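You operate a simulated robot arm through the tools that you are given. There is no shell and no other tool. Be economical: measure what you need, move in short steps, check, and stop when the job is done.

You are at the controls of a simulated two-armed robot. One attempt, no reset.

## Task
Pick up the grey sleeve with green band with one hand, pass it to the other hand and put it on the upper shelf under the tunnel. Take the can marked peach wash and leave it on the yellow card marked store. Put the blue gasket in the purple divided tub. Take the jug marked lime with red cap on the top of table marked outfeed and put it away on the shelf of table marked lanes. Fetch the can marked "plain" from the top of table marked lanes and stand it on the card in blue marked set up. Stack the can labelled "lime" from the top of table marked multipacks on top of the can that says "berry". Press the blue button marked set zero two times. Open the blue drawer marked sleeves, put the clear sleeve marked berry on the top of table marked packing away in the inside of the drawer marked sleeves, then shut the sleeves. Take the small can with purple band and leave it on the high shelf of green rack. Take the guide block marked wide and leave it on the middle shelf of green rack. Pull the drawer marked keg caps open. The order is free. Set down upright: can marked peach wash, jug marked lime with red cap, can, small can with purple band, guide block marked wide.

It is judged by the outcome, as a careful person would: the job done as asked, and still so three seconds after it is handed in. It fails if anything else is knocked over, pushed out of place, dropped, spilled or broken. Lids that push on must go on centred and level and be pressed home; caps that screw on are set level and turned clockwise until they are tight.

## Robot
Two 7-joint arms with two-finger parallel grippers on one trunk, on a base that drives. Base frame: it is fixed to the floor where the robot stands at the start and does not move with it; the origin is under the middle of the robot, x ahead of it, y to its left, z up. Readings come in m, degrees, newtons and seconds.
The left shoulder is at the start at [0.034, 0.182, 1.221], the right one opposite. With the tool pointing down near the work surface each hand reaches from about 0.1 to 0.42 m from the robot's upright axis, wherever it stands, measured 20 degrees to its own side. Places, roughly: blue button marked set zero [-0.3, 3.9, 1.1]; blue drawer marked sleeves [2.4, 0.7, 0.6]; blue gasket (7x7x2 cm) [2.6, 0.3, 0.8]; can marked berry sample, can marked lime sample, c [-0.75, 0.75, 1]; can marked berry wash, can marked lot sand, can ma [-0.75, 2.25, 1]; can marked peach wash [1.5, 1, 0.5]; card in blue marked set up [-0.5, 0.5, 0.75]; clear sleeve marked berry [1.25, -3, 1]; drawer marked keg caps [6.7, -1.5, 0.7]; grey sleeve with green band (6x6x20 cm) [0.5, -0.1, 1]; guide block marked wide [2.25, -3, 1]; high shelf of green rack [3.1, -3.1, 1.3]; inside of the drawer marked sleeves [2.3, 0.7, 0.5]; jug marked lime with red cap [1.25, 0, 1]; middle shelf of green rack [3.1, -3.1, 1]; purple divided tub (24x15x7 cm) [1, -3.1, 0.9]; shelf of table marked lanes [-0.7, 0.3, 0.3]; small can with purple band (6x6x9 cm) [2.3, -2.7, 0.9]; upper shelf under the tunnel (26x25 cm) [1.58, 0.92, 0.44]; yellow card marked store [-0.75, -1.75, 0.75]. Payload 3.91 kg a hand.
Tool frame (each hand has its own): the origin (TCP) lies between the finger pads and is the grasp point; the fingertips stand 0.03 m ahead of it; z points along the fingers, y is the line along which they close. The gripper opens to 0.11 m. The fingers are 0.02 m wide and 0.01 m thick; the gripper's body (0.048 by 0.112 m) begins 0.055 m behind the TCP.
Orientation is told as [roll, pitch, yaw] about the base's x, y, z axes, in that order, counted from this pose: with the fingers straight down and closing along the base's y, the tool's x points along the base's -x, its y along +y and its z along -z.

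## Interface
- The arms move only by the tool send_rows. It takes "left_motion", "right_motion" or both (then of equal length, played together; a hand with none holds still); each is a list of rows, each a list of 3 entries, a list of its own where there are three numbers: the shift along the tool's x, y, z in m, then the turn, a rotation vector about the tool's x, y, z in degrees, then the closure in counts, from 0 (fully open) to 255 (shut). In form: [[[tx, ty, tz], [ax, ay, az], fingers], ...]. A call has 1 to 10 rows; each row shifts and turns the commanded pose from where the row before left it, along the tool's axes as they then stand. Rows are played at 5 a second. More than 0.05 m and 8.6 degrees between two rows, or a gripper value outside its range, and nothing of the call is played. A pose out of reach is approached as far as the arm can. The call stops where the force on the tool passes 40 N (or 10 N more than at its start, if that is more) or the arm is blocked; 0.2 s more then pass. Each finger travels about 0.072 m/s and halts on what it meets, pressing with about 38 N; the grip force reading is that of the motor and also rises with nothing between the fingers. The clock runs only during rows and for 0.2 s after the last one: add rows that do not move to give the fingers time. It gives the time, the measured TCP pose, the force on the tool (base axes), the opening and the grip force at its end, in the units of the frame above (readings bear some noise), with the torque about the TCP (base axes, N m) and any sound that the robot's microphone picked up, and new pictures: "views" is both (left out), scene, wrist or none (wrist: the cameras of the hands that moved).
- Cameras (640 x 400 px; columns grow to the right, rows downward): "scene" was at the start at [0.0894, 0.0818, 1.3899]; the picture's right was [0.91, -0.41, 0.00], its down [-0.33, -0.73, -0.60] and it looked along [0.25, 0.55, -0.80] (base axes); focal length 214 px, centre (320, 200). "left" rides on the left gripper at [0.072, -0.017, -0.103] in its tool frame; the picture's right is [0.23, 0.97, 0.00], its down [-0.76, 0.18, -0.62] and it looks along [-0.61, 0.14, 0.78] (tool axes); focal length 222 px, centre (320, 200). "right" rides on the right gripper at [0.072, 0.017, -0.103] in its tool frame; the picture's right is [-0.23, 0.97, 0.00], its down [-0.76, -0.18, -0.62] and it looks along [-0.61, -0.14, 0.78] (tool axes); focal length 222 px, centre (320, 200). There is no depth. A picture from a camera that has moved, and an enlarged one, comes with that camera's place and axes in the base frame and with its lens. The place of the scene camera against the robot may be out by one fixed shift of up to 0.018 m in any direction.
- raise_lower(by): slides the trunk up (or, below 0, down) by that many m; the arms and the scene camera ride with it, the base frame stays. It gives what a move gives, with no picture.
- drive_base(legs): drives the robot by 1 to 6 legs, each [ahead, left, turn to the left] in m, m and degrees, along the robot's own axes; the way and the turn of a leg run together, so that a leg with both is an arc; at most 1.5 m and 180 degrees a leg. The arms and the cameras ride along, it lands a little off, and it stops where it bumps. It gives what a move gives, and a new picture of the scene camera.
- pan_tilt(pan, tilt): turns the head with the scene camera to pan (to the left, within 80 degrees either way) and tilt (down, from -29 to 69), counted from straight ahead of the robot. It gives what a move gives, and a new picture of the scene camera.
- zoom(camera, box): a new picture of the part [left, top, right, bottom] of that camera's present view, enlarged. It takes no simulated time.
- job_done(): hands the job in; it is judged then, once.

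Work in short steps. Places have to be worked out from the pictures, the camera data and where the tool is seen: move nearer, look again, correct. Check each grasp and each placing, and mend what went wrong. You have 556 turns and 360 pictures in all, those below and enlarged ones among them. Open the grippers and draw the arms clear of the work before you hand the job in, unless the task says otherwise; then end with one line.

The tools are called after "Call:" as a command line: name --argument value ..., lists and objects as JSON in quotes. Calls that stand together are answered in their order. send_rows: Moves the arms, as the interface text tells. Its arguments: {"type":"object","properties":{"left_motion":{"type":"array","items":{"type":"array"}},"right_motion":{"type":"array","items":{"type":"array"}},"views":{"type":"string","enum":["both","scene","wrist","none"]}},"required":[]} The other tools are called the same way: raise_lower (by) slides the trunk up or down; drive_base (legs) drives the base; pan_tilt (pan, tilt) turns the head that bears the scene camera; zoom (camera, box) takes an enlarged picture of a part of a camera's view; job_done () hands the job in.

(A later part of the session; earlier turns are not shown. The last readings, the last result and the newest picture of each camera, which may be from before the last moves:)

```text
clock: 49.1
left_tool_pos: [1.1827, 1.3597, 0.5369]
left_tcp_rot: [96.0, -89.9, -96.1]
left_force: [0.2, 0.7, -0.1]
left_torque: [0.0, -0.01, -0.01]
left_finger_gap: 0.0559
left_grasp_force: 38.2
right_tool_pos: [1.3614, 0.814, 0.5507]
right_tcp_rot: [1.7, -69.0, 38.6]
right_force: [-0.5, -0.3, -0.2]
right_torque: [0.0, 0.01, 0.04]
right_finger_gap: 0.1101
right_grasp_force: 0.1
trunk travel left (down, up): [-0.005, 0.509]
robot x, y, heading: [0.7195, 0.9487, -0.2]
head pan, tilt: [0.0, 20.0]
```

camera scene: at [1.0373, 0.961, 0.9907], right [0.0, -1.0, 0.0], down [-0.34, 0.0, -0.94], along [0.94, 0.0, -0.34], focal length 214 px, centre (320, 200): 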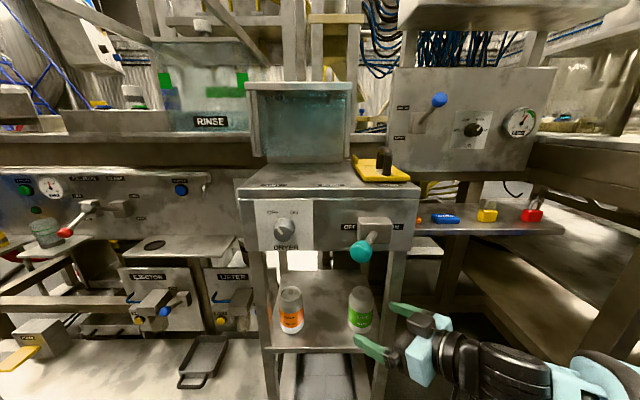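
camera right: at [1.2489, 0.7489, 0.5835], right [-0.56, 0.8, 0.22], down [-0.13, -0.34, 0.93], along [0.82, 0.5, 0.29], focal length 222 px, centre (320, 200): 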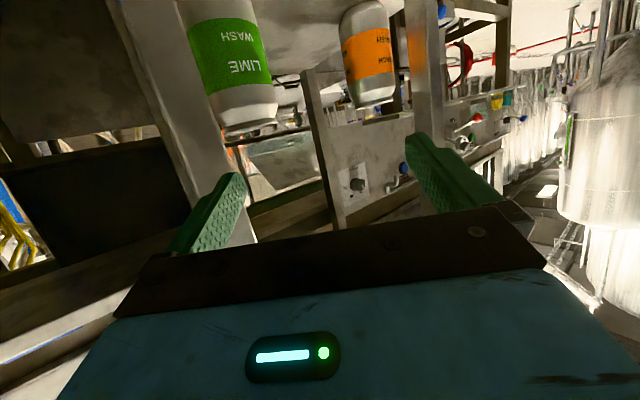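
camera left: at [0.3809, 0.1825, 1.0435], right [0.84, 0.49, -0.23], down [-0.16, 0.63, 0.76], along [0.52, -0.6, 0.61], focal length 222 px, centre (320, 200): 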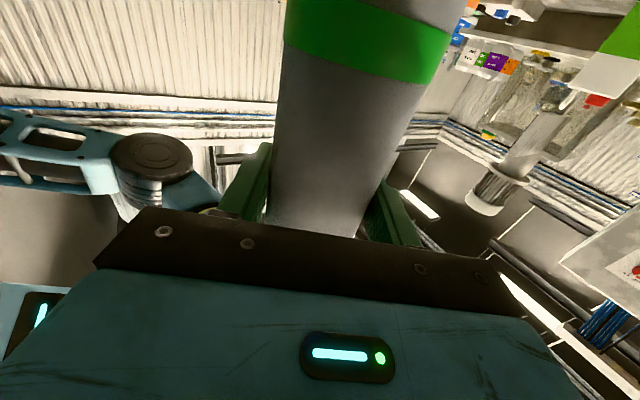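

Now z is OK. I move left (+y) in front of the opening, then look.

Call:
send_rows --right_motion '[[[-0.0103, 0.0357, 0.0282], [0, 0, 0], 0], [[-0.0103, 0.0357, 0.0282], [0, 0, 0], 0], [[-0.0103, 0.0357, 0.0282], [0, 0, 0], 0]]'

```text
clock: 49.9
left_tool_pos: [1.1828, 1.3604, 0.5365]
left_tcp_rot: [59.0, -89.9, -59.0]
left_force: [0.2, -1.0, -0.6]
left_torque: [-0.02, -0.04, 0.03]
left_finger_gap: 0.056
left_grasp_force: 38.4
right_tool_pos: [1.3707, 0.9457, 0.569]
right_tcp_rot: [1.8, -68.5, 38.5]
right_force: [-0.2, 0.7, 0.3]
right_torque: [0.0, -0.02, 0.03]
right_finger_gap: 0.1103
right_grasp_force: 0.0
right hand out of reach, approached as far as the arm can: row 1, 2, 3
trunk travel left (down, up): [-0.005, 0.509]
robot x, y, heading: [0.7164, 0.9479, -0.0]
head pan, tilt: [0.0, 20.0]
camera scene: at [1.0543, 0.9607, 0.9303], right [0.0, -1.0, 0.0], down [-0.34, 0.0, -0.94], along [0.94, 0.0, -0.34], focal length 214 px, centre (320, 200)
camera right: at [1.2657, 0.8791, 0.5412], right [-0.56, 0.8, 0.22], down [-0.11, -0.34, 0.93], along [0.82, 0.5, 0.28], focal length 222 px, centre (320, 200)
```

scene: 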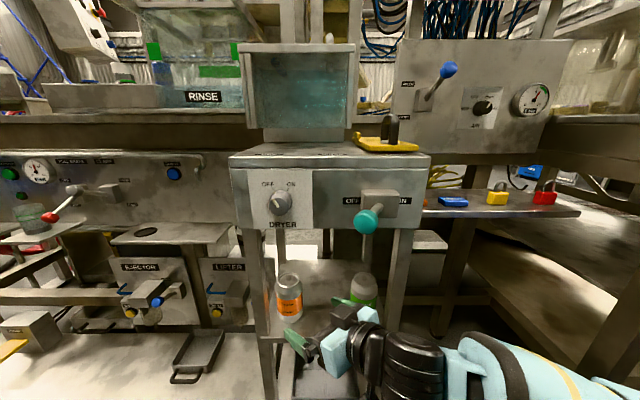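
right: 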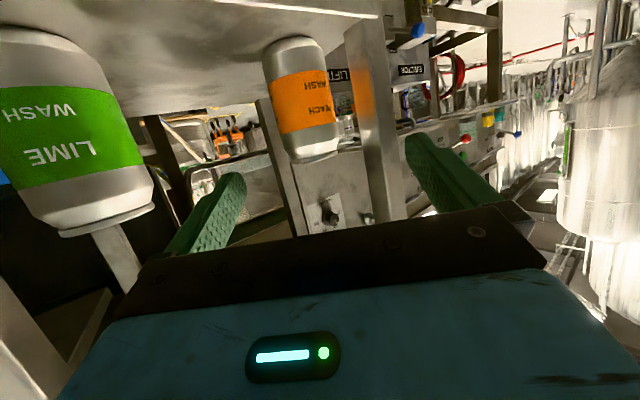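

Can confirmed at (1.505,1.035), top ≈0.56. I yaw 10° more, narrow the fingers to 9 cm, and approach to 8 cm short.

Call:
send_rows --right_motion '[[[0, 0, 0], [-4.65, 0, -1.83], 46], [[0, 0, 0], [-4.65, 0, -1.83], 46], [[-0.003, -0.0215, 0.0415], [0, 0, 0], 46], [[-0.003, -0.0215, 0.0415], [0, 0, 0], 46], [[0, 0, 0], [0, 0, 0], 46]]'

```text
clock: 51.1
left_tool_pos: [1.1827, 1.3603, 0.538]
left_tcp_rot: [63.1, -89.9, -63.2]
left_force: [-0.1, -0.7, -0.9]
left_torque: [-0.03, 0.02, -0.01]
left_finger_gap: 0.0564
left_grasp_force: 37.8
right_tool_pos: [1.4276, 0.9345, 0.5584]
right_tcp_rot: [1.7, -69.3, 48.8]
right_force: [-0.6, -0.6, -0.1]
right_torque: [-0.03, 0.01, 0.01]
right_finger_gap: 0.0902
right_grasp_force: 0.0
right hand out of reach, approached as far as the arm can: row 3, 4
trunk travel left (down, up): [-0.005, 0.509]
robot x, y, heading: [0.7196, 0.9451, 0.1]
head pan, tilt: [0.0, 20.0]
camera scene: at [1.0543, 0.9609, 0.9303], right [0.0, -1.0, 0.0], down [-0.34, 0.0, -0.94], along [0.94, 0.0, -0.34], focal length 214 px, centre (320, 200)
camera right: at [1.3359, 0.8517, 0.5284], right [-0.69, 0.69, 0.22], down [-0.06, -0.36, 0.93], along [0.72, 0.63, 0.29], focal length 222 px, centre (320, 200)
```

scene: 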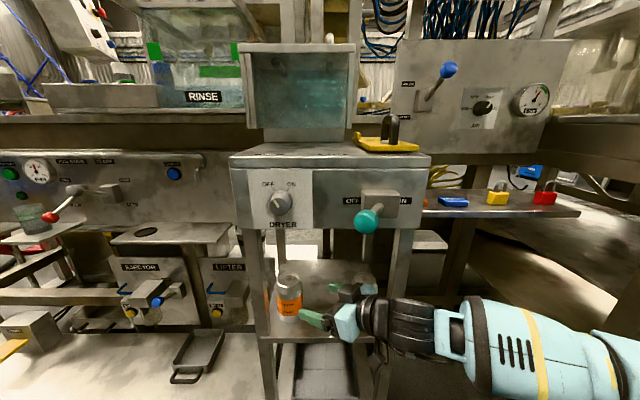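
right: 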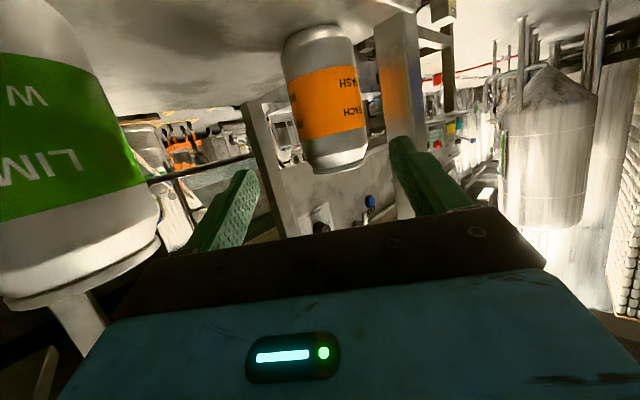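

The arm is near full stretch. I draw back a bit, drive 0.1 m ahead, then continue.

Call:
send_rows --right_motion '[[[0.0087, 0.027, -0.022], [0, 0, 0], 46], [[0.0087, 0.027, -0.022], [0, 0, 0], 46]]' --views "none"

Call:
drive_base --legs '[[0.11, 0, 0]]'

```text
clock: 51.7
left_tool_pos: [1.1829, 1.3603, 0.5357]
left_tcp_rot: [62.5, -89.9, -62.6]
left_force: [0.7, 0.0, 0.4]
left_torque: [0.04, 0.01, -0.01]
left_finger_gap: 0.056
left_grasp_force: 37.6
right_tool_pos: [1.3555, 0.932, 0.5578]
right_tcp_rot: [1.4, -69.1, 48.7]
right_force: [-0.2, -0.3, 0.1]
right_torque: [0.01, -0.01, 0.03]
right_finger_gap: 0.0901
right_grasp_force: 0.0
trunk travel left (down, up): [-0.005, 0.509]
robot x, y, heading: [0.7157, 0.9457, -0.1]
head pan, tilt: [0.0, 20.0]
```

```text
clock: 52.9
left_tool_pos: [1.2927, 1.3601, 0.5367]
left_tcp_rot: [53.7, -89.9, -53.5]
left_force: [0.6, 0.1, -0.3]
left_torque: [-0.04, 0.0, -0.03]
left_finger_gap: 0.056
left_grasp_force: 38.4
right_tool_pos: [1.4663, 0.933, 0.5584]
right_tcp_rot: [1.5, -69.1, 48.7]
right_force: [0.0, -0.4, 0.5]
right_torque: [0.0, -0.01, 0.02]
right_finger_gap: 0.0901
right_grasp_force: 0.0
trunk travel left (down, up): [-0.005, 0.509]
robot x, y, heading: [0.8286, 0.9467, 0.0]
head pan, tilt: [0.0, 20.0]
camera scene: at [1.1642, 0.9607, 0.9303], right [0.0, -1.0, 0.0], down [-0.34, 0.0, -0.94], along [0.94, 0.0, -0.34], focal length 214 px, centre (320, 200)
```

scene: 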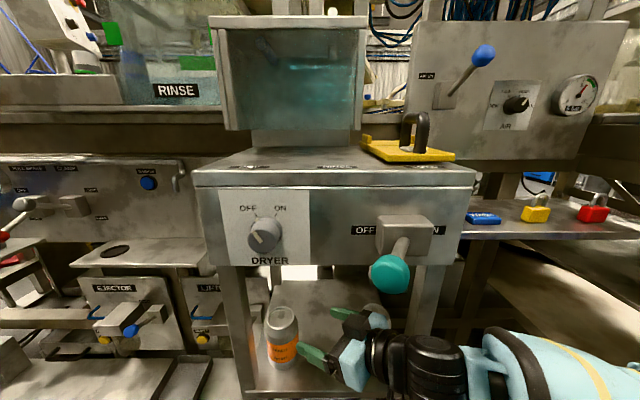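

Now I shift laterally and advance most of the way, checking with the wrist camera.

Call:
send_rows --right_motion '[[[0, 0.038, 0], [0, 0, 0], 46], [[0.001, 0, 0.037], [0, 0, 0], 46], [[0.001, 0, 0.037], [0, 0, 0], 46]]' --views "wrist"

```text
clock: 53.7
left_tool_pos: [1.2926, 1.3604, 0.5366]
left_tcp_rot: [58.3, -89.9, -58.5]
left_force: [-0.2, -0.6, 0.1]
left_torque: [-0.02, -0.02, 0.01]
left_finger_gap: 0.056
left_grasp_force: 38.3
right_tool_pos: [1.4619, 0.9655, 0.538]
right_tcp_rot: [1.4, -69.1, 48.7]
right_force: [1.0, 0.3, 0.0]
right_torque: [-0.01, -0.02, -0.01]
right_finger_gap: 0.0902
right_grasp_force: 0.0
right hand out of reach, approached as far as the arm can: row 2, 3
trunk travel left (down, up): [-0.005, 0.509]
robot x, y, heading: [0.8266, 0.9489, -0.1]
head pan, tilt: [0.0, 20.0]
camera right: at [1.3718, 0.882, 0.5087], right [-0.69, 0.69, 0.22], down [-0.06, -0.36, 0.93], along [0.72, 0.63, 0.29], focal length 222 px, centre (320, 200)
```

right: 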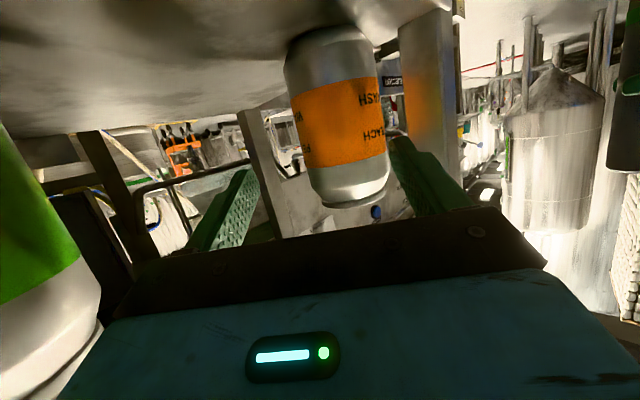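

The arm is limited inward, so I let the base carry the hand the last 8 cm.

Call:
drive_base --legs '[[0.042, 0.066, 0]]'

Call:
zoom --camera "right" --box '[0, 0, 640, 400]'

```text
clock: 54.9
left_tool_pos: [1.3333, 1.4259, 0.5369]
left_tcp_rot: [60.5, -89.9, -60.4]
left_force: [0.2, -1.1, 0.1]
left_torque: [0.03, 0.02, 0.01]
left_finger_gap: 0.0561
left_grasp_force: 38.1
right_tool_pos: [1.5048, 1.0317, 0.5383]
right_tcp_rot: [1.5, -69.1, 48.7]
right_force: [0.1, 0.0, 0.0]
right_torque: [-0.01, 0.0, 0.01]
right_finger_gap: 0.0904
right_grasp_force: 0.0
trunk travel left (down, up): [-0.005, 0.509]
robot x, y, heading: [0.8726, 1.0148, -0.2]
head pan, tilt: [0.0, 20.0]
camera scene: at [1.2057, 1.0265, 0.9303], right [0.0, -1.0, 0.0], down [-0.34, 0.0, -0.94], along [0.94, 0.0, -0.34], focal length 214 px, centre (320, 200)
```

scene: 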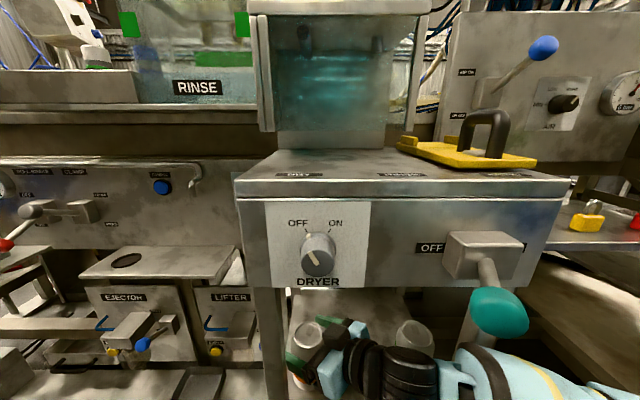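

```text
1.00 times, centred on (320, 200) of right (not enlarged: the box is as wide or as high as the picture)
camera zoom: at [1.4132, 0.9479, 0.5087], right [-0.69, 0.69, 0.22], down [-0.06, -0.36, 0.93], along [0.72, 0.63, 0.29], focal length 222 px, centre (320, 200)
```

zoom: 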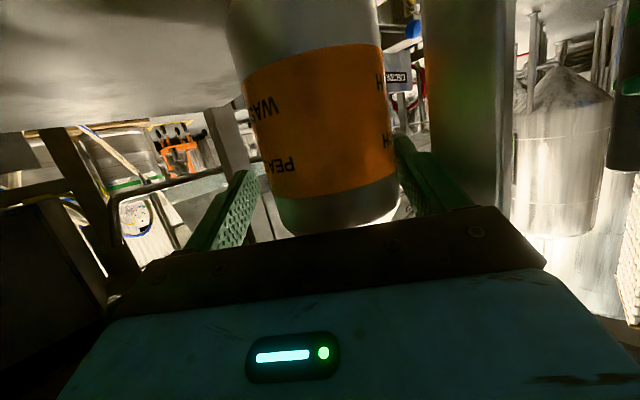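

The can is between the fingers. I lower 1.5 cm and close.

Call:
send_rows --right_motion '[[[0.014, 0.004, 0.005], [0, 0, 0], 46], [[0, 0, 0], [0, 0, 0], 255], [[0, 0, 0], [0, 0, 0], 255], [[0, 0, 0], [0, 0, 0], 255]]' --views "wrist"

```text
clock: 55.9
left_tool_pos: [1.3338, 1.4254, 0.5374]
left_tcp_rot: [68.8, -90.0, -68.6]
left_force: [0.4, 0.3, 0.1]
left_torque: [0.01, 0.01, -0.02]
left_finger_gap: 0.056
left_grasp_force: 37.9
right_tool_pos: [1.5058, 1.0294, 0.5306]
right_tcp_rot: [1.7, -68.7, 48.9]
right_force: [0.3, 1.6, 0.0]
right_torque: [0.02, -0.14, 0.03]
right_finger_gap: 0.0647
right_grasp_force: 37.9
right hand out of reach, approached as far as the arm can: row 1
trunk travel left (down, up): [-0.005, 0.509]
robot x, y, heading: [0.8706, 1.0142, -0.2]
head pan, tilt: [0.0, 20.0]
camera right: at [1.4142, 0.9464, 0.5021], right [-0.7, 0.68, 0.22], down [-0.05, -0.35, 0.93], along [0.72, 0.64, 0.28], focal length 222 px, centre (320, 200)
```

right: 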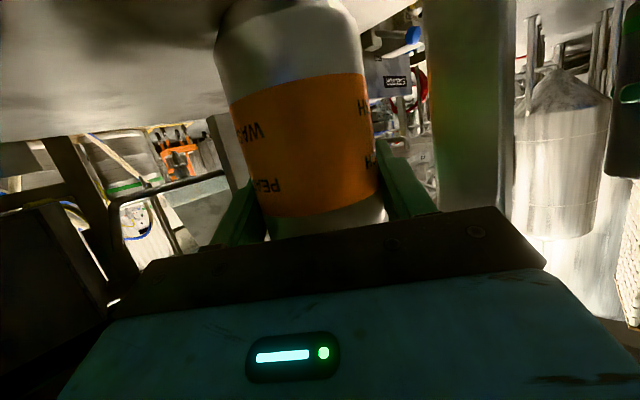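

Gripped. I lift 3 cm and draw back along the approach line.

Call:
send_rows --right_motion '[[[-0.014, 0, -0.006], [0, 0, 0], 255], [[-0.014, 0, -0.006], [0, 0, 0], 255], [[0.01, 0, -0.04], [0, 0, 0], 255], [[0.01, 0, -0.04], [0, 0, 0], 255], [[0.01, 0, -0.04], [0, 0, 0], 255]]' --views "scene"

```text
clock: 57.1
left_tool_pos: [1.3346, 1.4261, 0.5366]
left_tcp_rot: [59.6, -90.0, -59.5]
left_force: [-0.1, 0.4, -0.7]
left_torque: [-0.01, 0.02, -0.02]
left_finger_gap: 0.0561
left_grasp_force: 37.8
right_tool_pos: [1.4261, 0.9347, 0.5767]
right_tcp_rot: [1.6, -69.2, 48.7]
right_force: [0.2, -0.8, -4.4]
right_torque: [0.01, -0.02, -0.03]
right_finger_gap: 0.0646
right_grasp_force: 37.4
trunk travel left (down, up): [-0.005, 0.509]
robot x, y, heading: [0.8697, 1.0122, 0.0]
head pan, tilt: [0.0, 20.0]
camera scene: at [1.2058, 1.0265, 0.9303], right [0.0, -1.0, 0.0], down [-0.34, 0.0, -0.94], along [0.94, 0.0, -0.34], focal length 214 px, centre (320, 200)
```

scene: 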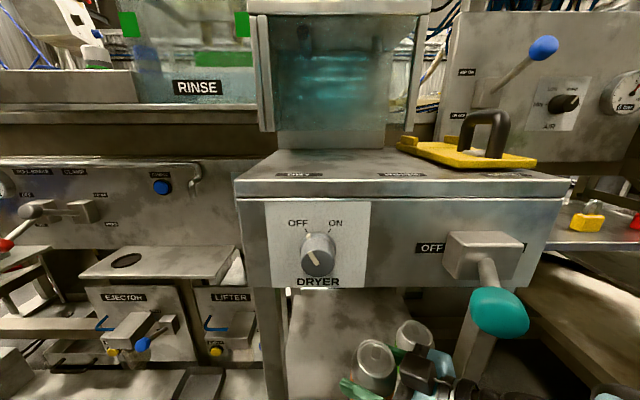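

Peach can is out. I back off 0.2 m.

Call:
drive_base --legs '[[-0.2, 0, 0]]'

```text
clock: 58.7
left_tool_pos: [1.1369, 1.4268, 0.5368]
left_tcp_rot: [57.9, -89.9, -57.9]
left_force: [0.8, 0.5, -0.2]
left_torque: [-0.02, 0.02, -0.02]
left_finger_gap: 0.056
left_grasp_force: 37.5
right_tool_pos: [1.2303, 0.9356, 0.5756]
right_tcp_rot: [1.5, -69.1, 48.7]
right_force: [0.1, -0.4, -3.2]
right_torque: [0.01, 0.0, 0.03]
right_finger_gap: 0.0646
right_grasp_force: 38.1
trunk travel left (down, up): [-0.005, 0.509]
robot x, y, heading: [0.6717, 1.0124, -0.0]
head pan, tilt: [0.0, 20.0]
camera scene: at [1.0083, 1.0267, 0.9302], right [0.0, -1.0, 0.0], down [-0.34, 0.0, -0.94], along [0.94, 0.0, -0.34], focal length 214 px, centre (320, 200)
```

scene: 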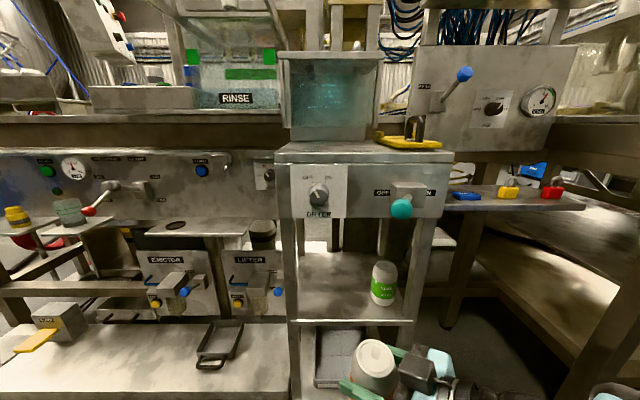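

Now I turn the left hand slightly inward and extend it, while the right hand with the can moves aside.

Call:
send_rows --left_motion '[[[-0.01, 0, 0], [6.67, 0, 0], 255], [[-0.01, 0, 0], [6.67, 0, 0], 255], [[-0.01, 0, 0], [6.67, 0, 0], 255], [[0, -0.0225, 0.04], [0, 0, 0], 255], [[0, -0.0225, 0.04], [0, 0, 0], 255], [[0, -0.0225, 0.04], [0, 0, 0], 255], [[0, -0.0225, 0.04], [0, 0, 0], 255], [[0, -0.0225, 0.04], [0, 0, 0], 255]]' --right_motion '[[[0.0142, -0.0106, -0.037], [0, 0, 0], 255], [[0.0142, -0.0106, -0.037], [0, 0, 0], 255], [[0.0142, -0.0106, -0.037], [0, 0, 0], 255], [[0.0142, -0.0106, -0.037], [0, 0, 0], 255], [[0.0142, -0.0106, -0.037], [0, 0, 0], 255], [[0.0142, -0.0106, -0.037], [0, 0, 0], 255], [[0, 0, 0], [0, 0, 0], 255], [[0, 0, 0], [0, 0, 0], 255]]'

```text
clock: 60.5
left_tool_pos: [1.2841, 1.2509, 0.5669]
left_tcp_rot: [62.4, -90.0, -82.4]
left_force: [0.6, 0.2, 0.0]
left_torque: [0.03, 0.01, -0.03]
left_finger_gap: 0.0558
left_grasp_force: 37.9
right_tool_pos: [1.1305, 0.7652, 0.5663]
right_tcp_rot: [1.3, -69.0, 48.7]
right_force: [-0.2, -0.4, -3.4]
right_torque: [-0.03, 0.01, -0.03]
right_finger_gap: 0.0647
right_grasp_force: 37.9
right hand out of reach, approached as far as the arm can: row 5, 6
trunk travel left (down, up): [-0.005, 0.509]
robot x, y, heading: [0.6725, 1.0139, -0.3]
head pan, tilt: [0.0, 20.0]
camera scene: at [1.0084, 1.0266, 0.9302], right [0.0, -1.0, 0.0], down [-0.34, 0.0, -0.94], along [0.94, 0.0, -0.34], focal length 214 px, centre (320, 200)
camera right: at [1.0391, 0.6816, 0.5358], right [-0.69, 0.69, 0.22], down [-0.06, -0.36, 0.93], along [0.72, 0.63, 0.29], focal length 222 px, centre (320, 200)
camera left: at [1.1816, 1.2715, 0.4948], right [0.33, 0.92, -0.23], down [-0.52, 0.38, 0.76], along [0.78, -0.14, 0.61], focal length 222 px, centre (320, 200)
```

scene: 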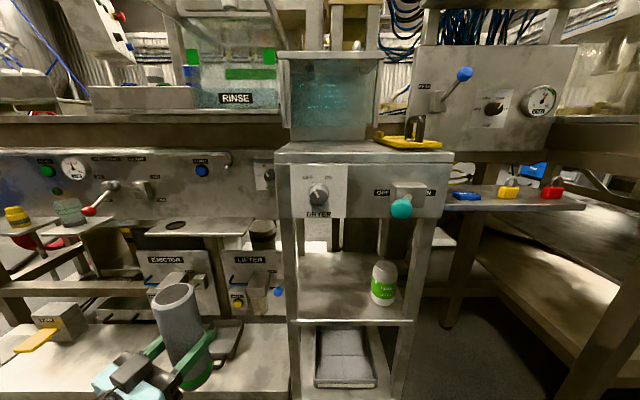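
right: 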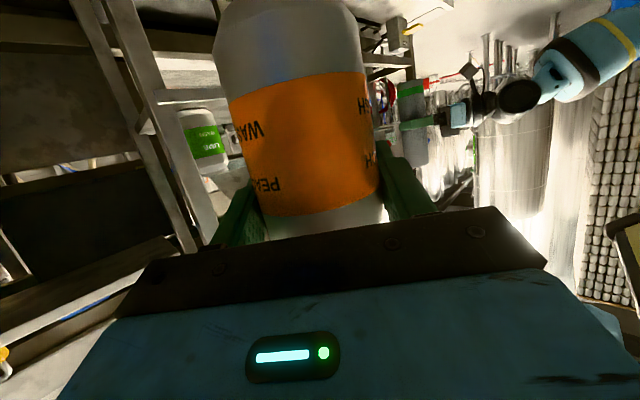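
left: 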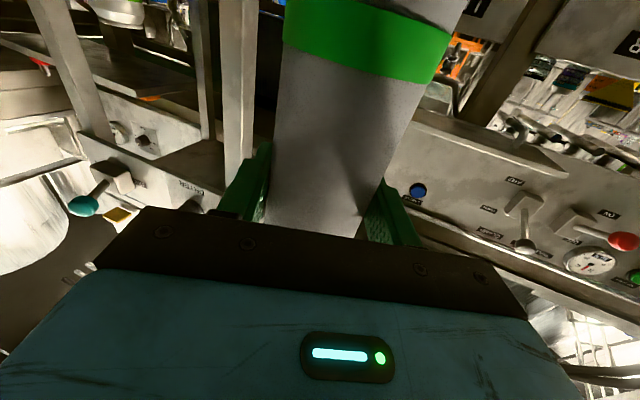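

Sleeve bottom ≈0.47. I drive right 0.296 then ahead 0.12, and look before the last part.

Call:
drive_base --legs '[[0, -0.296, 0], [0.1, 0, 0]]'

```text
clock: 64.4
left_tool_pos: [1.3825, 0.9566, 0.566]
left_tcp_rot: [34.0, -90.0, -54.0]
left_force: [-0.1, 0.0, 0.2]
left_torque: [0.0, 0.01, 0.0]
left_finger_gap: 0.056
left_grasp_force: 38.3
right_tool_pos: [1.2302, 0.469, 0.5658]
right_tcp_rot: [1.3, -69.1, 48.5]
right_force: [0.0, 0.4, -3.6]
right_torque: [0.05, 0.0, 0.04]
right_finger_gap: 0.065
right_grasp_force: 38.0
trunk travel left (down, up): [-0.005, 0.509]
robot x, y, heading: [0.7713, 0.7168, -0.1]
head pan, tilt: [0.0, 20.0]
camera scene: at [1.1072, 0.7319, 0.9302], right [0.0, -1.0, 0.0], down [-0.34, 0.0, -0.94], along [0.94, 0.0, -0.34], focal length 214 px, centre (320, 200)
```

scene: 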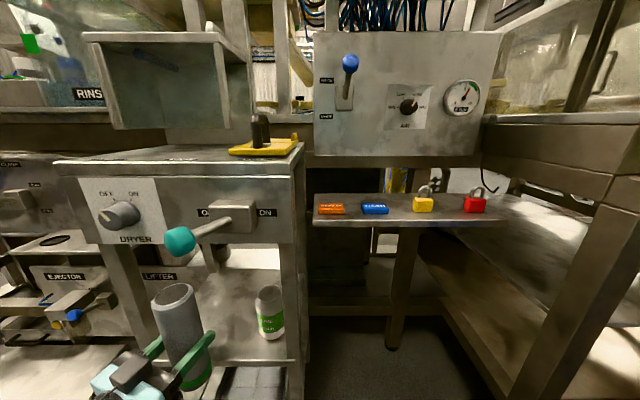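

Clear of the lever. I advance 0.092 m.

Call:
drive_base --legs '[[0.092, 0, 0]]'

Call:
zoom --camera "left" --box '[0, 0, 640, 400]'

```text
clock: 65.5
left_tool_pos: [1.4747, 0.9557, 0.5664]
left_tcp_rot: [32.9, -89.8, -53.1]
left_force: [-0.7, -0.4, -0.8]
left_torque: [-0.02, -0.04, -0.04]
left_finger_gap: 0.0558
left_grasp_force: 37.8
right_tool_pos: [1.3203, 0.47, 0.5659]
right_tcp_rot: [1.3, -69.1, 48.6]
right_force: [0.5, -0.5, -4.2]
right_torque: [0.03, -0.03, -0.03]
right_finger_gap: 0.0647
right_grasp_force: 38.2
trunk travel left (down, up): [-0.005, 0.509]
robot x, y, heading: [0.8586, 0.7188, -0.2]
head pan, tilt: [0.0, 20.0]
camera scene: at [1.1985, 0.7317, 0.9302], right [0.0, -1.0, 0.0], down [-0.34, 0.0, -0.94], along [0.94, 0.0, -0.34], focal length 214 px, centre (320, 200)
```

scene: 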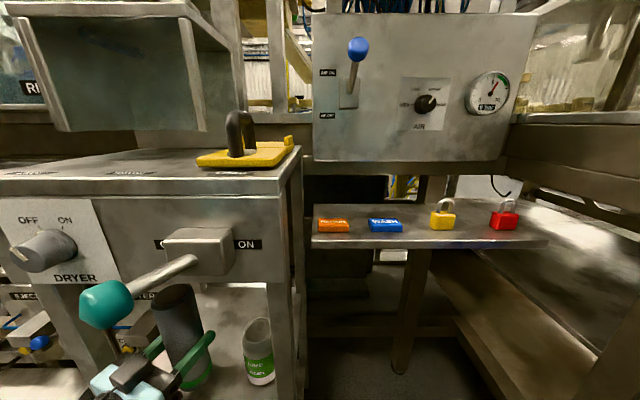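

```text
1.00 times, centred on (320, 200) of left (not enlarged: the box is as wide or as high as the picture)
camera zoom: at [1.3716, 0.9766, 0.4946], right [0.33, 0.91, -0.23], down [-0.52, 0.38, 0.76], along [0.78, -0.14, 0.61], focal length 222 px, centre (320, 200)
```

zoom: 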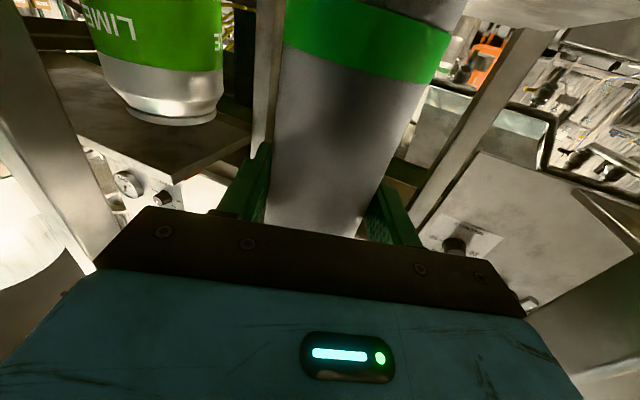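

I lower the sleeve gently until contact.

Call:
send_rows --left_motion '[[[0.01, 0, 0], [0, 0, 0], 255], [[0.008, 0, 0], [0, 0, 0], 255], [[0.006, 0, 0], [0, 0, 0], 255]]' --views "wrist"

```text
clock: 66.3
left_tool_pos: [1.4749, 0.9562, 0.5444]
left_tcp_rot: [155.5, -89.8, -175.6]
left_force: [0.1, 0.2, 6.3]
left_torque: [0.03, 0.16, 0.03]
left_finger_gap: 0.0558
left_grasp_force: 37.9
right_tool_pos: [1.3204, 0.47, 0.5659]
right_tcp_rot: [1.3, -69.1, 48.6]
right_force: [-0.7, 0.2, -4.3]
right_torque: [-0.02, -0.03, 0.01]
right_finger_gap: 0.0647
right_grasp_force: 37.8
trunk travel left (down, up): [-0.005, 0.509]
robot x, y, heading: [0.8603, 0.7152, -0.0]
head pan, tilt: [0.0, 20.0]
camera left: at [1.3718, 0.9762, 0.4719], right [0.34, 0.91, -0.23], down [-0.53, 0.38, 0.76], along [0.78, -0.14, 0.61], focal length 222 px, centre (320, 200)
```

left: 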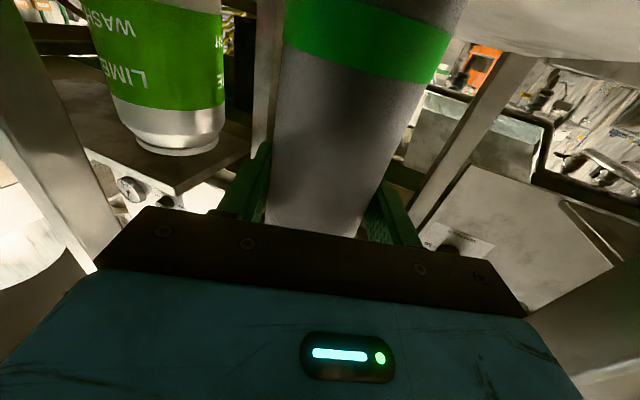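

Contact made (6 N). I open a little and withdraw straight back.

Call:
send_rows --left_motion '[[[0, 0, 0], [0, 0, 0], 70], [[0, 0, 0], [0, 0, 0], 70], [[0, 0, -0.03], [0, 0, 0], 70], [[0, 0, -0.04], [0, 0, 0], 70], [[0, 0, -0.04], [0, 0, 0], 70], [[0, 0, -0.04], [0, 0, 0], 70]]'

```text
clock: 67.7
left_tool_pos: [1.3343, 1.0082, 0.5441]
left_tcp_rot: [29.6, -90.0, -49.8]
left_force: [0.5, 0.0, 0.1]
left_torque: [0.0, -0.01, -0.01]
left_finger_gap: 0.0799
left_grasp_force: 0.0
right_tool_pos: [1.3211, 0.469, 0.5659]
right_tcp_rot: [1.4, -69.1, 48.6]
right_force: [0.4, 0.1, -3.5]
right_torque: [0.01, 0.02, 0.03]
right_finger_gap: 0.0647
right_grasp_force: 37.9
trunk travel left (down, up): [-0.005, 0.509]
robot x, y, heading: [0.861, 0.7182, -0.2]
head pan, tilt: [0.0, 20.0]
camera scene: at [1.1984, 0.7316, 0.9303], right [0.0, -1.0, 0.0], down [-0.34, 0.0, -0.94], along [0.94, 0.0, -0.34], focal length 214 px, centre (320, 200)
camera left: at [1.2308, 1.0281, 0.4707], right [0.33, 0.91, -0.23], down [-0.52, 0.38, 0.76], along [0.78, -0.14, 0.61], focal length 222 px, centre (320, 200)
```

scene: 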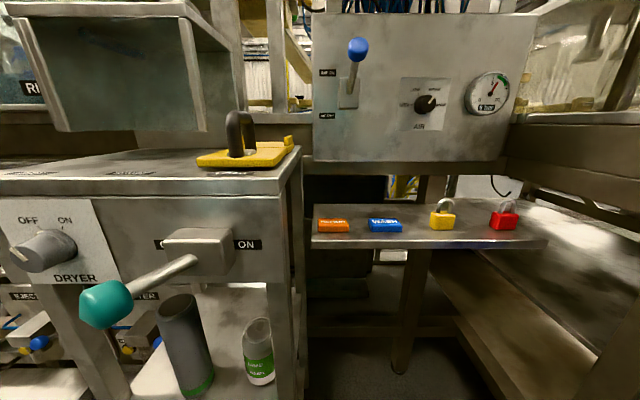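
left: 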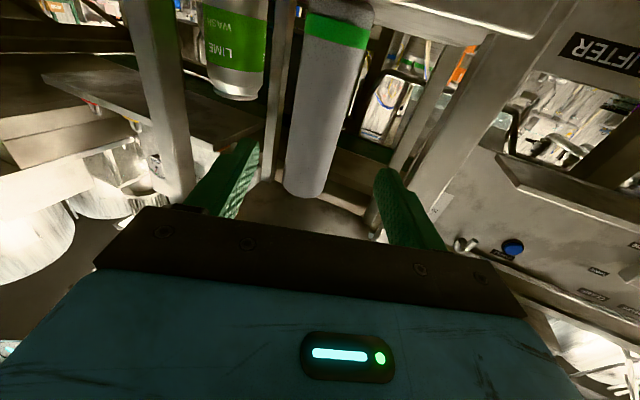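

Sleeve stands on the upper shelf. Next the jug on the outfeed table with the left hand; I back off and raise the trunk.

Call:
drive_base --legs '[[-0.3, 0.1, 0]]'

Call:
raise_lower --by 0.4

Call:
pan_tilt --pan -45 --tilt 40

```text
clock: 69.9
left_tool_pos: [1.0342, 1.1083, 0.5434]
left_tcp_rot: [37.8, -89.9, -57.9]
left_force: [-0.4, 0.3, 0.3]
left_torque: [0.0, -0.02, 0.01]
left_finger_gap: 0.0799
left_grasp_force: 0.1
right_tool_pos: [1.0202, 0.5695, 0.5661]
right_tcp_rot: [1.2, -69.1, 48.6]
right_force: [-0.5, -0.3, -3.8]
right_torque: [0.03, 0.01, 0.0]
right_finger_gap: 0.0646
right_grasp_force: 38.4
trunk travel left (down, up): [-0.005, 0.509]
robot x, y, heading: [0.5645, 0.8173, -0.1]
head pan, tilt: [0.0, 20.0]
camera scene: at [0.8986, 0.832, 0.9303], right [0.0, -1.0, 0.0], down [-0.34, 0.0, -0.94], along [0.94, 0.0, -0.34], focal length 214 px, centre (320, 200)
```

scene: 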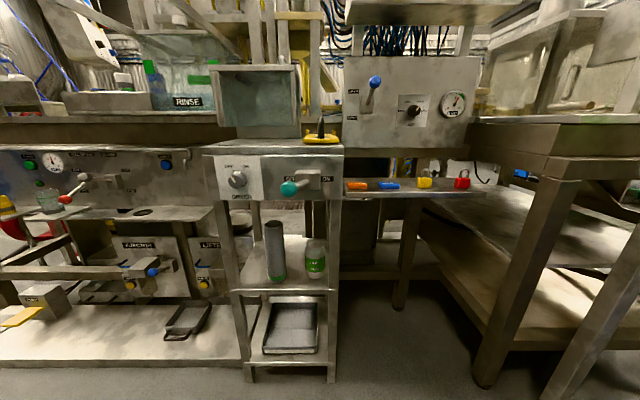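

```text
clock: 73.7
left_tool_pos: [1.0338, 1.1081, 0.9421]
left_tcp_rot: [19.1, -89.9, -39.4]
left_force: [0.1, 0.7, 0.1]
left_torque: [-0.01, 0.0, 0.02]
left_finger_gap: 0.0802
left_grasp_force: 0.0
right_tool_pos: [0.9778, 0.5703, 1.0963]
right_tcp_rot: [-66.4, -73.0, 112.8]
right_force: [-0.1, 0.5, -3.4]
right_torque: [-0.01, -0.02, -0.02]
right_finger_gap: 0.0646
right_grasp_force: 38.1
trunk travel left (down, up): [-0.405, 0.109]
robot x, y, heading: [0.565, 0.8219, -0.2]
head pan, tilt: [0.0, 20.0]
```

```text
clock: 74.8
left_tool_pos: [1.0341, 1.1083, 0.9431]
left_tcp_rot: [39.8, -89.9, -59.9]
left_force: [0.0, -0.2, 1.1]
left_torque: [0.02, -0.01, -0.04]
left_finger_gap: 0.0796
left_grasp_force: 0.0
right_tool_pos: [0.9767, 0.5687, 1.0956]
right_tcp_rot: [-66.4, -73.0, 112.8]
right_force: [-0.1, 0.4, -3.7]
right_torque: [-0.01, 0.01, -0.02]
right_finger_gap: 0.0646
right_grasp_force: 37.8
trunk travel left (down, up): [-0.405, 0.109]
robot x, y, heading: [0.5675, 0.8186, 0.1]
head pan, tilt: [-45.0, 40.0]
camera scene: at [0.7323, 0.7723, 1.3221], right [-0.71, -0.71, 0.0], down [-0.45, 0.46, -0.77], along [0.54, -0.54, -0.64], focal length 214 px, centre (320, 200)
```

scene: 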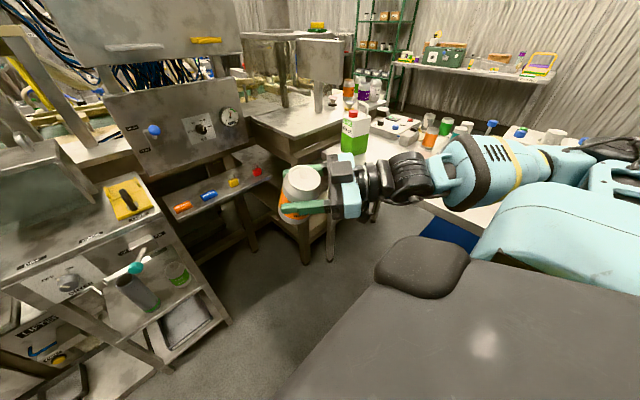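

I turn here to face −y (toward the outfeed table) and shift so the jug is ahead of the left hand.

Call:
drive_base --legs '[[0, 0, -90], [0, 0.42, 0]]'

Call:
pan_tilt --pan 15 --tilt 40

```text
clock: 82.3
left_tool_pos: [1.1892, 0.3441, 0.9495]
left_tcp_rot: [52.8, -89.0, -163.1]
left_force: [0.6, -0.4, -1.1]
left_torque: [-0.01, 0.03, -0.02]
left_finger_gap: 0.0799
left_grasp_force: 0.0
right_tool_pos: [0.6485, 0.4041, 1.0858]
right_tcp_rot: [-68.3, -74.8, 24.2]
right_force: [0.5, -0.2, -3.9]
right_torque: [0.05, -0.02, 0.0]
right_finger_gap: 0.0644
right_grasp_force: 37.6
trunk travel left (down, up): [-0.405, 0.109]
robot x, y, heading: [0.9317, 0.8143, -90.5]
head pan, tilt: [-45.0, 40.0]
stopped in leg 2: the robot was blocked; the commanded pose is now the measured one
camera scene: at [0.8281, 0.6581, 1.3199], right [-0.7, 0.71, -0.02], down [0.48, 0.45, -0.75], along [-0.53, -0.54, -0.66], focal length 214 px, centre (320, 200)
```

scene: 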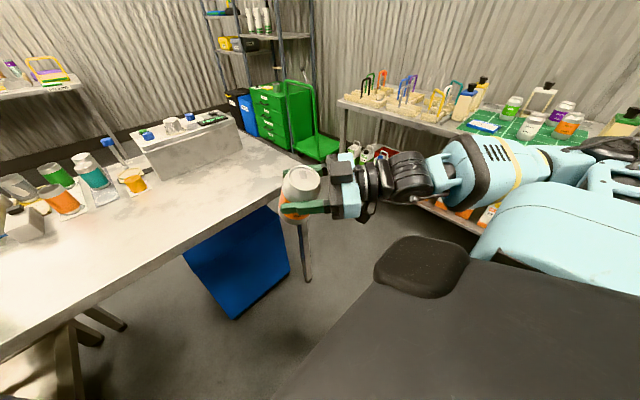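

```text
clock: 83.6
left_tool_pos: [1.1889, 0.3434, 0.9504]
left_tcp_rot: [57.1, -89.2, -167.4]
left_force: [0.5, -0.5, 1.3]
left_torque: [-0.01, -0.02, 0.0]
left_finger_gap: 0.0798
left_grasp_force: 0.1
right_tool_pos: [0.6486, 0.4031, 1.0854]
right_tcp_rot: [-68.8, -75.0, 24.8]
right_force: [-0.3, -0.3, -3.7]
right_torque: [0.01, -0.02, -0.02]
right_finger_gap: 0.0645
right_grasp_force: 38.2
trunk travel left (down, up): [-0.405, 0.109]
robot x, y, heading: [0.9364, 0.8111, -90.5]
head pan, tilt: [15.0, 40.0]
camera scene: at [0.9099, 0.6353, 1.3221], right [-0.97, -0.25, -0.03], down [-0.14, 0.62, -0.77], along [0.21, -0.74, -0.64], focal length 214 px, centre (320, 200)
```

scene: 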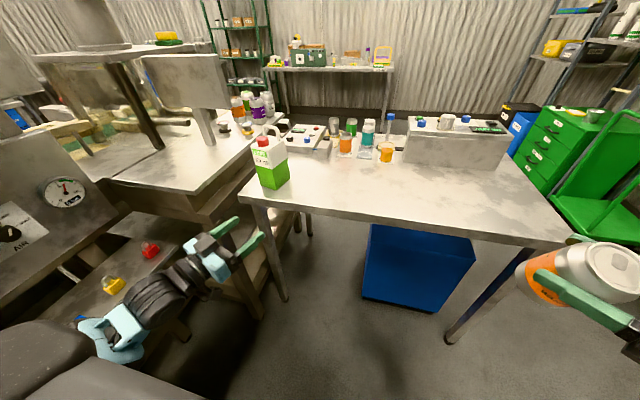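

The base was blocked by something on its left; I ease off 5 cm and look there.

Call:
drive_base --legs '[[0, -0.06, 0]]'

Call:
pan_tilt --pan 75 --tilt 45

```text
clock: 84.8
left_tool_pos: [1.1608, 0.3447, 0.9412]
left_tcp_rot: [-103.1, -88.7, -7.1]
left_force: [0.3, 0.0, 0.1]
left_torque: [0.01, -0.01, 0.0]
left_finger_gap: 0.08
left_grasp_force: 0.1
right_tool_pos: [0.6246, 0.4039, 1.0945]
right_tcp_rot: [-66.0, -73.1, 22.0]
right_force: [-0.3, 0.2, -3.6]
right_torque: [-0.01, -0.01, -0.02]
right_finger_gap: 0.0648
right_grasp_force: 37.9
trunk travel left (down, up): [-0.405, 0.109]
robot x, y, heading: [0.8738, 0.8201, -90.5]
head pan, tilt: [15.0, 40.0]
camera scene: at [0.8949, 0.6369, 1.3218], right [-0.97, -0.25, 0.0], down [-0.16, 0.62, -0.77], along [0.19, -0.74, -0.64], focal length 214 px, centre (320, 200)
```

scene: 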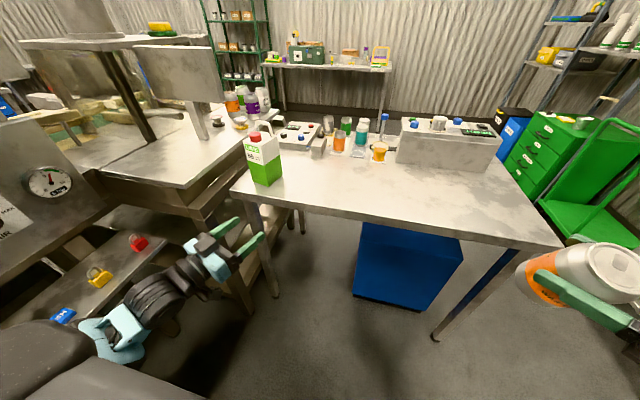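

```text
clock: 86.1
left_tool_pos: [1.161, 0.345, 0.9417]
left_tcp_rot: [-103.8, -88.7, -6.2]
left_force: [0.4, -0.4, -0.6]
left_torque: [0.01, 0.01, 0.0]
left_finger_gap: 0.08
left_grasp_force: 0.2
right_tool_pos: [0.6255, 0.4037, 1.0955]
right_tcp_rot: [-66.1, -73.1, 22.2]
right_force: [-0.1, -0.7, -3.8]
right_torque: [-0.01, -0.01, 0.04]
right_finger_gap: 0.0646
right_grasp_force: 37.8
trunk travel left (down, up): [-0.405, 0.109]
robot x, y, heading: [0.8755, 0.8144, -90.3]
head pan, tilt: [75.0, 45.0]
camera scene: at [0.9514, 0.6976, 1.3148], right [-0.27, -0.96, 0.0], down [-0.68, 0.19, -0.71], along [0.68, -0.19, -0.71], focal length 214 px, centre (320, 200)
```

scene: 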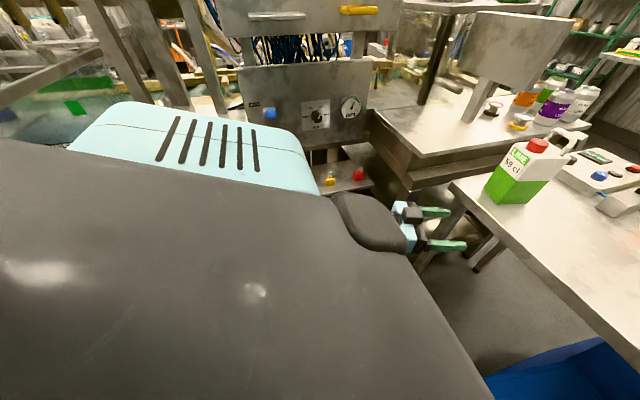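

The jug stands around (1.275,0.02), turned ~20°. I'll grasp it with the left hand tilted 40° down; first I tilt and draw the hand back.

Call:
send_rows --left_motion '[[[0, 0, -0.03], [0, 8, 0], 0], [[0, 0, -0.03], [0, 8, 0], 0], [[0, 0, -0.03], [0, 8, 0], 0], [[0, 0, -0.03], [0, 8, 0], 0], [[0, 0, -0.03], [0, 8, 0], 0]]' --views "none"

Call:
drive_base --legs '[[0.24, 0, 0], [0, 0, 30]]'

Call:
pan_tilt --pan 5 --tilt 45

```text
clock: 87.3
left_tool_pos: [1.2468, 0.4366, 0.9577]
left_tcp_rot: [-1.9, -50.1, -108.9]
left_force: [0.3, -0.2, -1.1]
left_torque: [0.0, -0.01, 0.02]
left_finger_gap: 0.1099
left_grasp_force: 0.0
left hand out of reach, approached as far as the arm can: row 3, 4, 5
right_tool_pos: [0.6256, 0.4052, 1.0947]
right_tcp_rot: [-66.0, -73.1, 22.2]
right_force: [-0.3, -0.2, -2.4]
right_torque: [0.04, -0.02, -0.01]
right_finger_gap: 0.0648
right_grasp_force: 38.2
trunk travel left (down, up): [-0.405, 0.109]
robot x, y, heading: [0.8762, 0.8163, -90.6]
head pan, tilt: [75.0, 45.0]
```

```text
clock: 90.5
left_tool_pos: [1.3861, 0.4323, 0.9581]
left_tcp_rot: [-2.0, -50.3, -78.8]
left_force: [0.0, 0.2, 0.4]
left_torque: [-0.01, -0.02, 0.0]
left_finger_gap: 0.1099
left_grasp_force: 0.0
right_tool_pos: [0.8638, 0.0956, 1.0944]
right_tcp_rot: [-66.1, -73.1, 52.2]
right_force: [-0.2, 0.5, -3.8]
right_torque: [0.03, 0.0, -0.02]
right_finger_gap: 0.0643
right_grasp_force: 37.7
trunk travel left (down, up): [-0.405, 0.109]
robot x, y, heading: [0.8723, 0.5781, -60.4]
head pan, tilt: [75.0, 45.0]
camera scene: at [1.006, 0.5151, 1.3148], right [0.25, -0.97, 0.0], down [-0.68, -0.18, -0.71], along [0.68, 0.18, -0.71], focal length 214 px, centre (320, 200)
```

scene: 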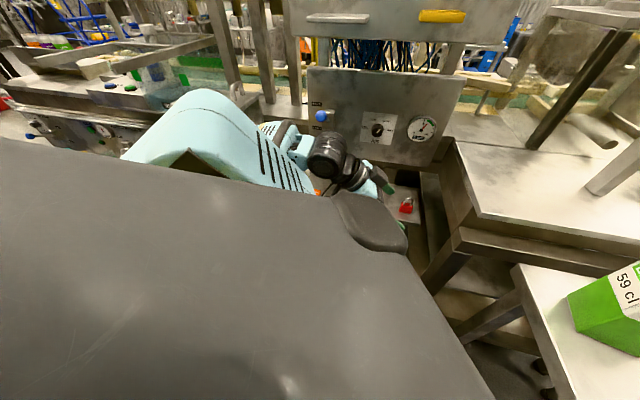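

```text
clock: 92.0
left_tool_pos: [1.3859, 0.4322, 0.9588]
left_tcp_rot: [-2.0, -50.2, -78.7]
left_force: [-0.7, -0.4, -0.5]
left_torque: [0.02, -0.04, 0.0]
left_finger_gap: 0.1099
left_grasp_force: 0.1
right_tool_pos: [0.8635, 0.0961, 1.0941]
right_tcp_rot: [-66.0, -73.1, 52.2]
right_force: [0.5, 0.7, -3.9]
right_torque: [0.01, -0.02, 0.0]
right_finger_gap: 0.0644
right_grasp_force: 38.4
trunk travel left (down, up): [-0.405, 0.109]
robot x, y, heading: [0.8743, 0.5767, -60.4]
head pan, tilt: [5.0, 45.0]
camera scene: at [0.9735, 0.4278, 1.3148], right [-0.82, -0.57, 0.0], down [-0.4, 0.58, -0.71], along [0.4, -0.58, -0.71], focal length 214 px, centre (320, 200)
```

scene: 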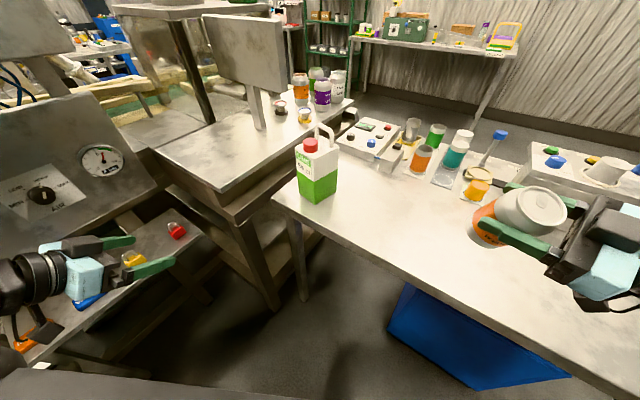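

Refined: jug centre ≈(1.262,0.005), faces nearly axis-aligned. I yaw the left hand 20° and move to a pre-grasp above/in front.

Call:
send_rows --left_motion '[[[0, 0, 0], [5.1, 0, 4.3], 0], [[0, 0, 0], [5.1, 0, 4.3], 0], [[0, 0, 0], [5.1, 0, 4.3], 0], [[-0.035, -0.0084, 0.0239], [0, 0, 0], 0], [[-0.035, -0.0084, 0.0239], [0, 0, 0], 0], [[-0.035, -0.0084, 0.0239], [0, 0, 0], 0], [[-0.035, -0.0084, 0.0239], [0, 0, 0], 0], [[-0.035, -0.0084, 0.0239], [0, 0, 0], 0], [[-0.035, -0.0084, 0.0239], [0, 0, 0], 0], [[-0.035, -0.0084, 0.0239], [0, 0, 0], 0]]'

```text
clock: 94.2
left_tool_pos: [1.2778, 0.1626, 1.0417]
left_tcp_rot: [-1.6, -50.6, -98.9]
left_force: [0.2, -0.6, -0.7]
left_torque: [0.0, 0.02, 0.01]
left_finger_gap: 0.1097
left_grasp_force: 0.1
right_tool_pos: [0.8611, 0.094, 1.0928]
right_tcp_rot: [-66.0, -73.1, 52.2]
right_force: [0.2, -0.5, -3.4]
right_torque: [0.01, -0.03, 0.02]
right_finger_gap: 0.0644
right_grasp_force: 38.4
trunk travel left (down, up): [-0.405, 0.109]
robot x, y, heading: [0.8739, 0.5788, -60.4]
head pan, tilt: [5.0, 45.0]
camera scene: at [0.9726, 0.4266, 1.3147], right [-0.82, -0.57, 0.0], down [-0.4, 0.58, -0.71], along [0.4, -0.58, -0.71], focal length 214 px, centre (320, 200)
camera left: at [1.2837, 0.2904, 1.0526], right [0.98, -0.03, -0.19], down [0.19, -0.04, 0.98], along [-0.04, -1.0, -0.03], focal length 222 px, centre (320, 200)
```

scene: 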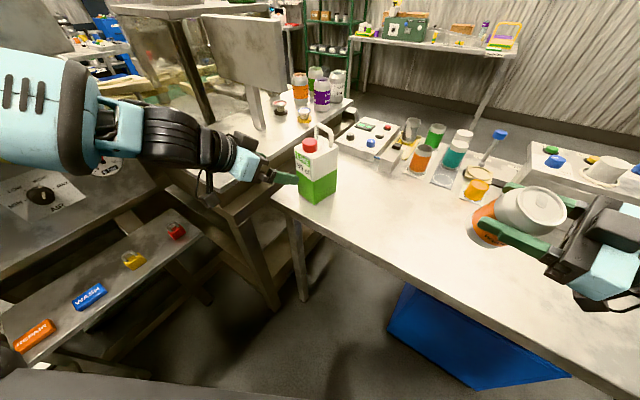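
left: 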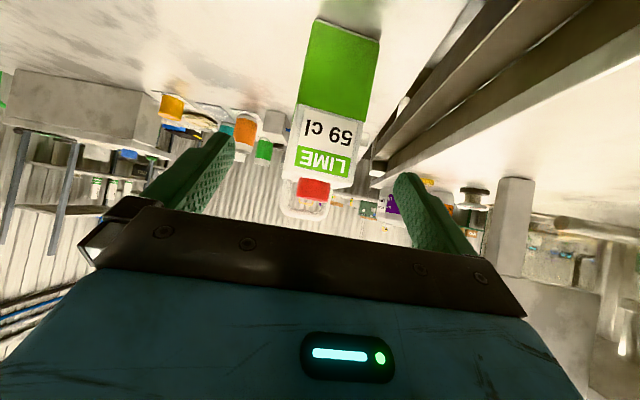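

Well aligned: front face y≈0.057, body z 0.86–1.01. I advance and grip.

Call:
send_rows --left_motion '[[[0, 0.003, 0.039], [0, 0, 0], 0], [[0, 0.003, 0.039], [0, 0, 0], 0], [[0, 0.002, 0.039], [0, 0, 0], 0], [[0, 0, 0.037], [0, 0, 0], 0], [[0, 0, 0], [0, 0, 0], 255], [[0, 0, 0], [0, 0, 0], 255], [[0, 0, 0], [0, 0, 0], 255]]' --views "wrist"

```text
clock: 95.8
left_tool_pos: [1.2649, 0.0446, 0.9452]
left_tcp_rot: [-1.5, -50.7, -98.9]
left_force: [1.5, 1.6, 1.4]
left_torque: [0.35, -0.26, -0.06]
left_finger_gap: 0.0765
left_grasp_force: 38.0
right_tool_pos: [0.8636, 0.0943, 1.0957]
right_tcp_rot: [-66.1, -73.1, 52.3]
right_force: [0.8, -0.5, -3.4]
right_torque: [0.05, 0.01, 0.04]
right_finger_gap: 0.0647
right_grasp_force: 38.5
trunk travel left (down, up): [-0.405, 0.109]
robot x, y, heading: [0.8722, 0.5818, -60.2]
head pan, tilt: [5.0, 45.0]
camera left: at [1.271, 0.1727, 0.9548], right [0.98, -0.03, -0.19], down [0.19, -0.03, 0.98], along [-0.04, -1.0, -0.03], focal length 222 px, centre (320, 200)
```

left: 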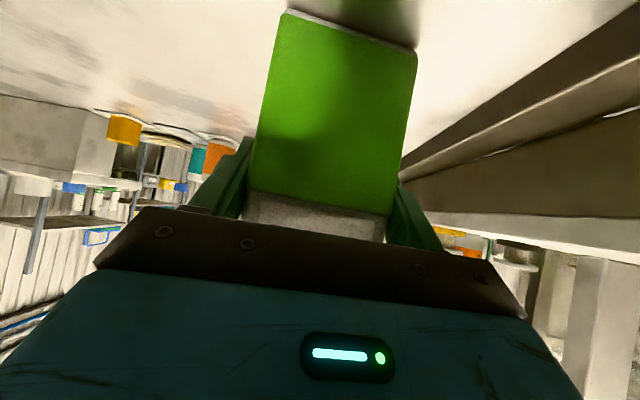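

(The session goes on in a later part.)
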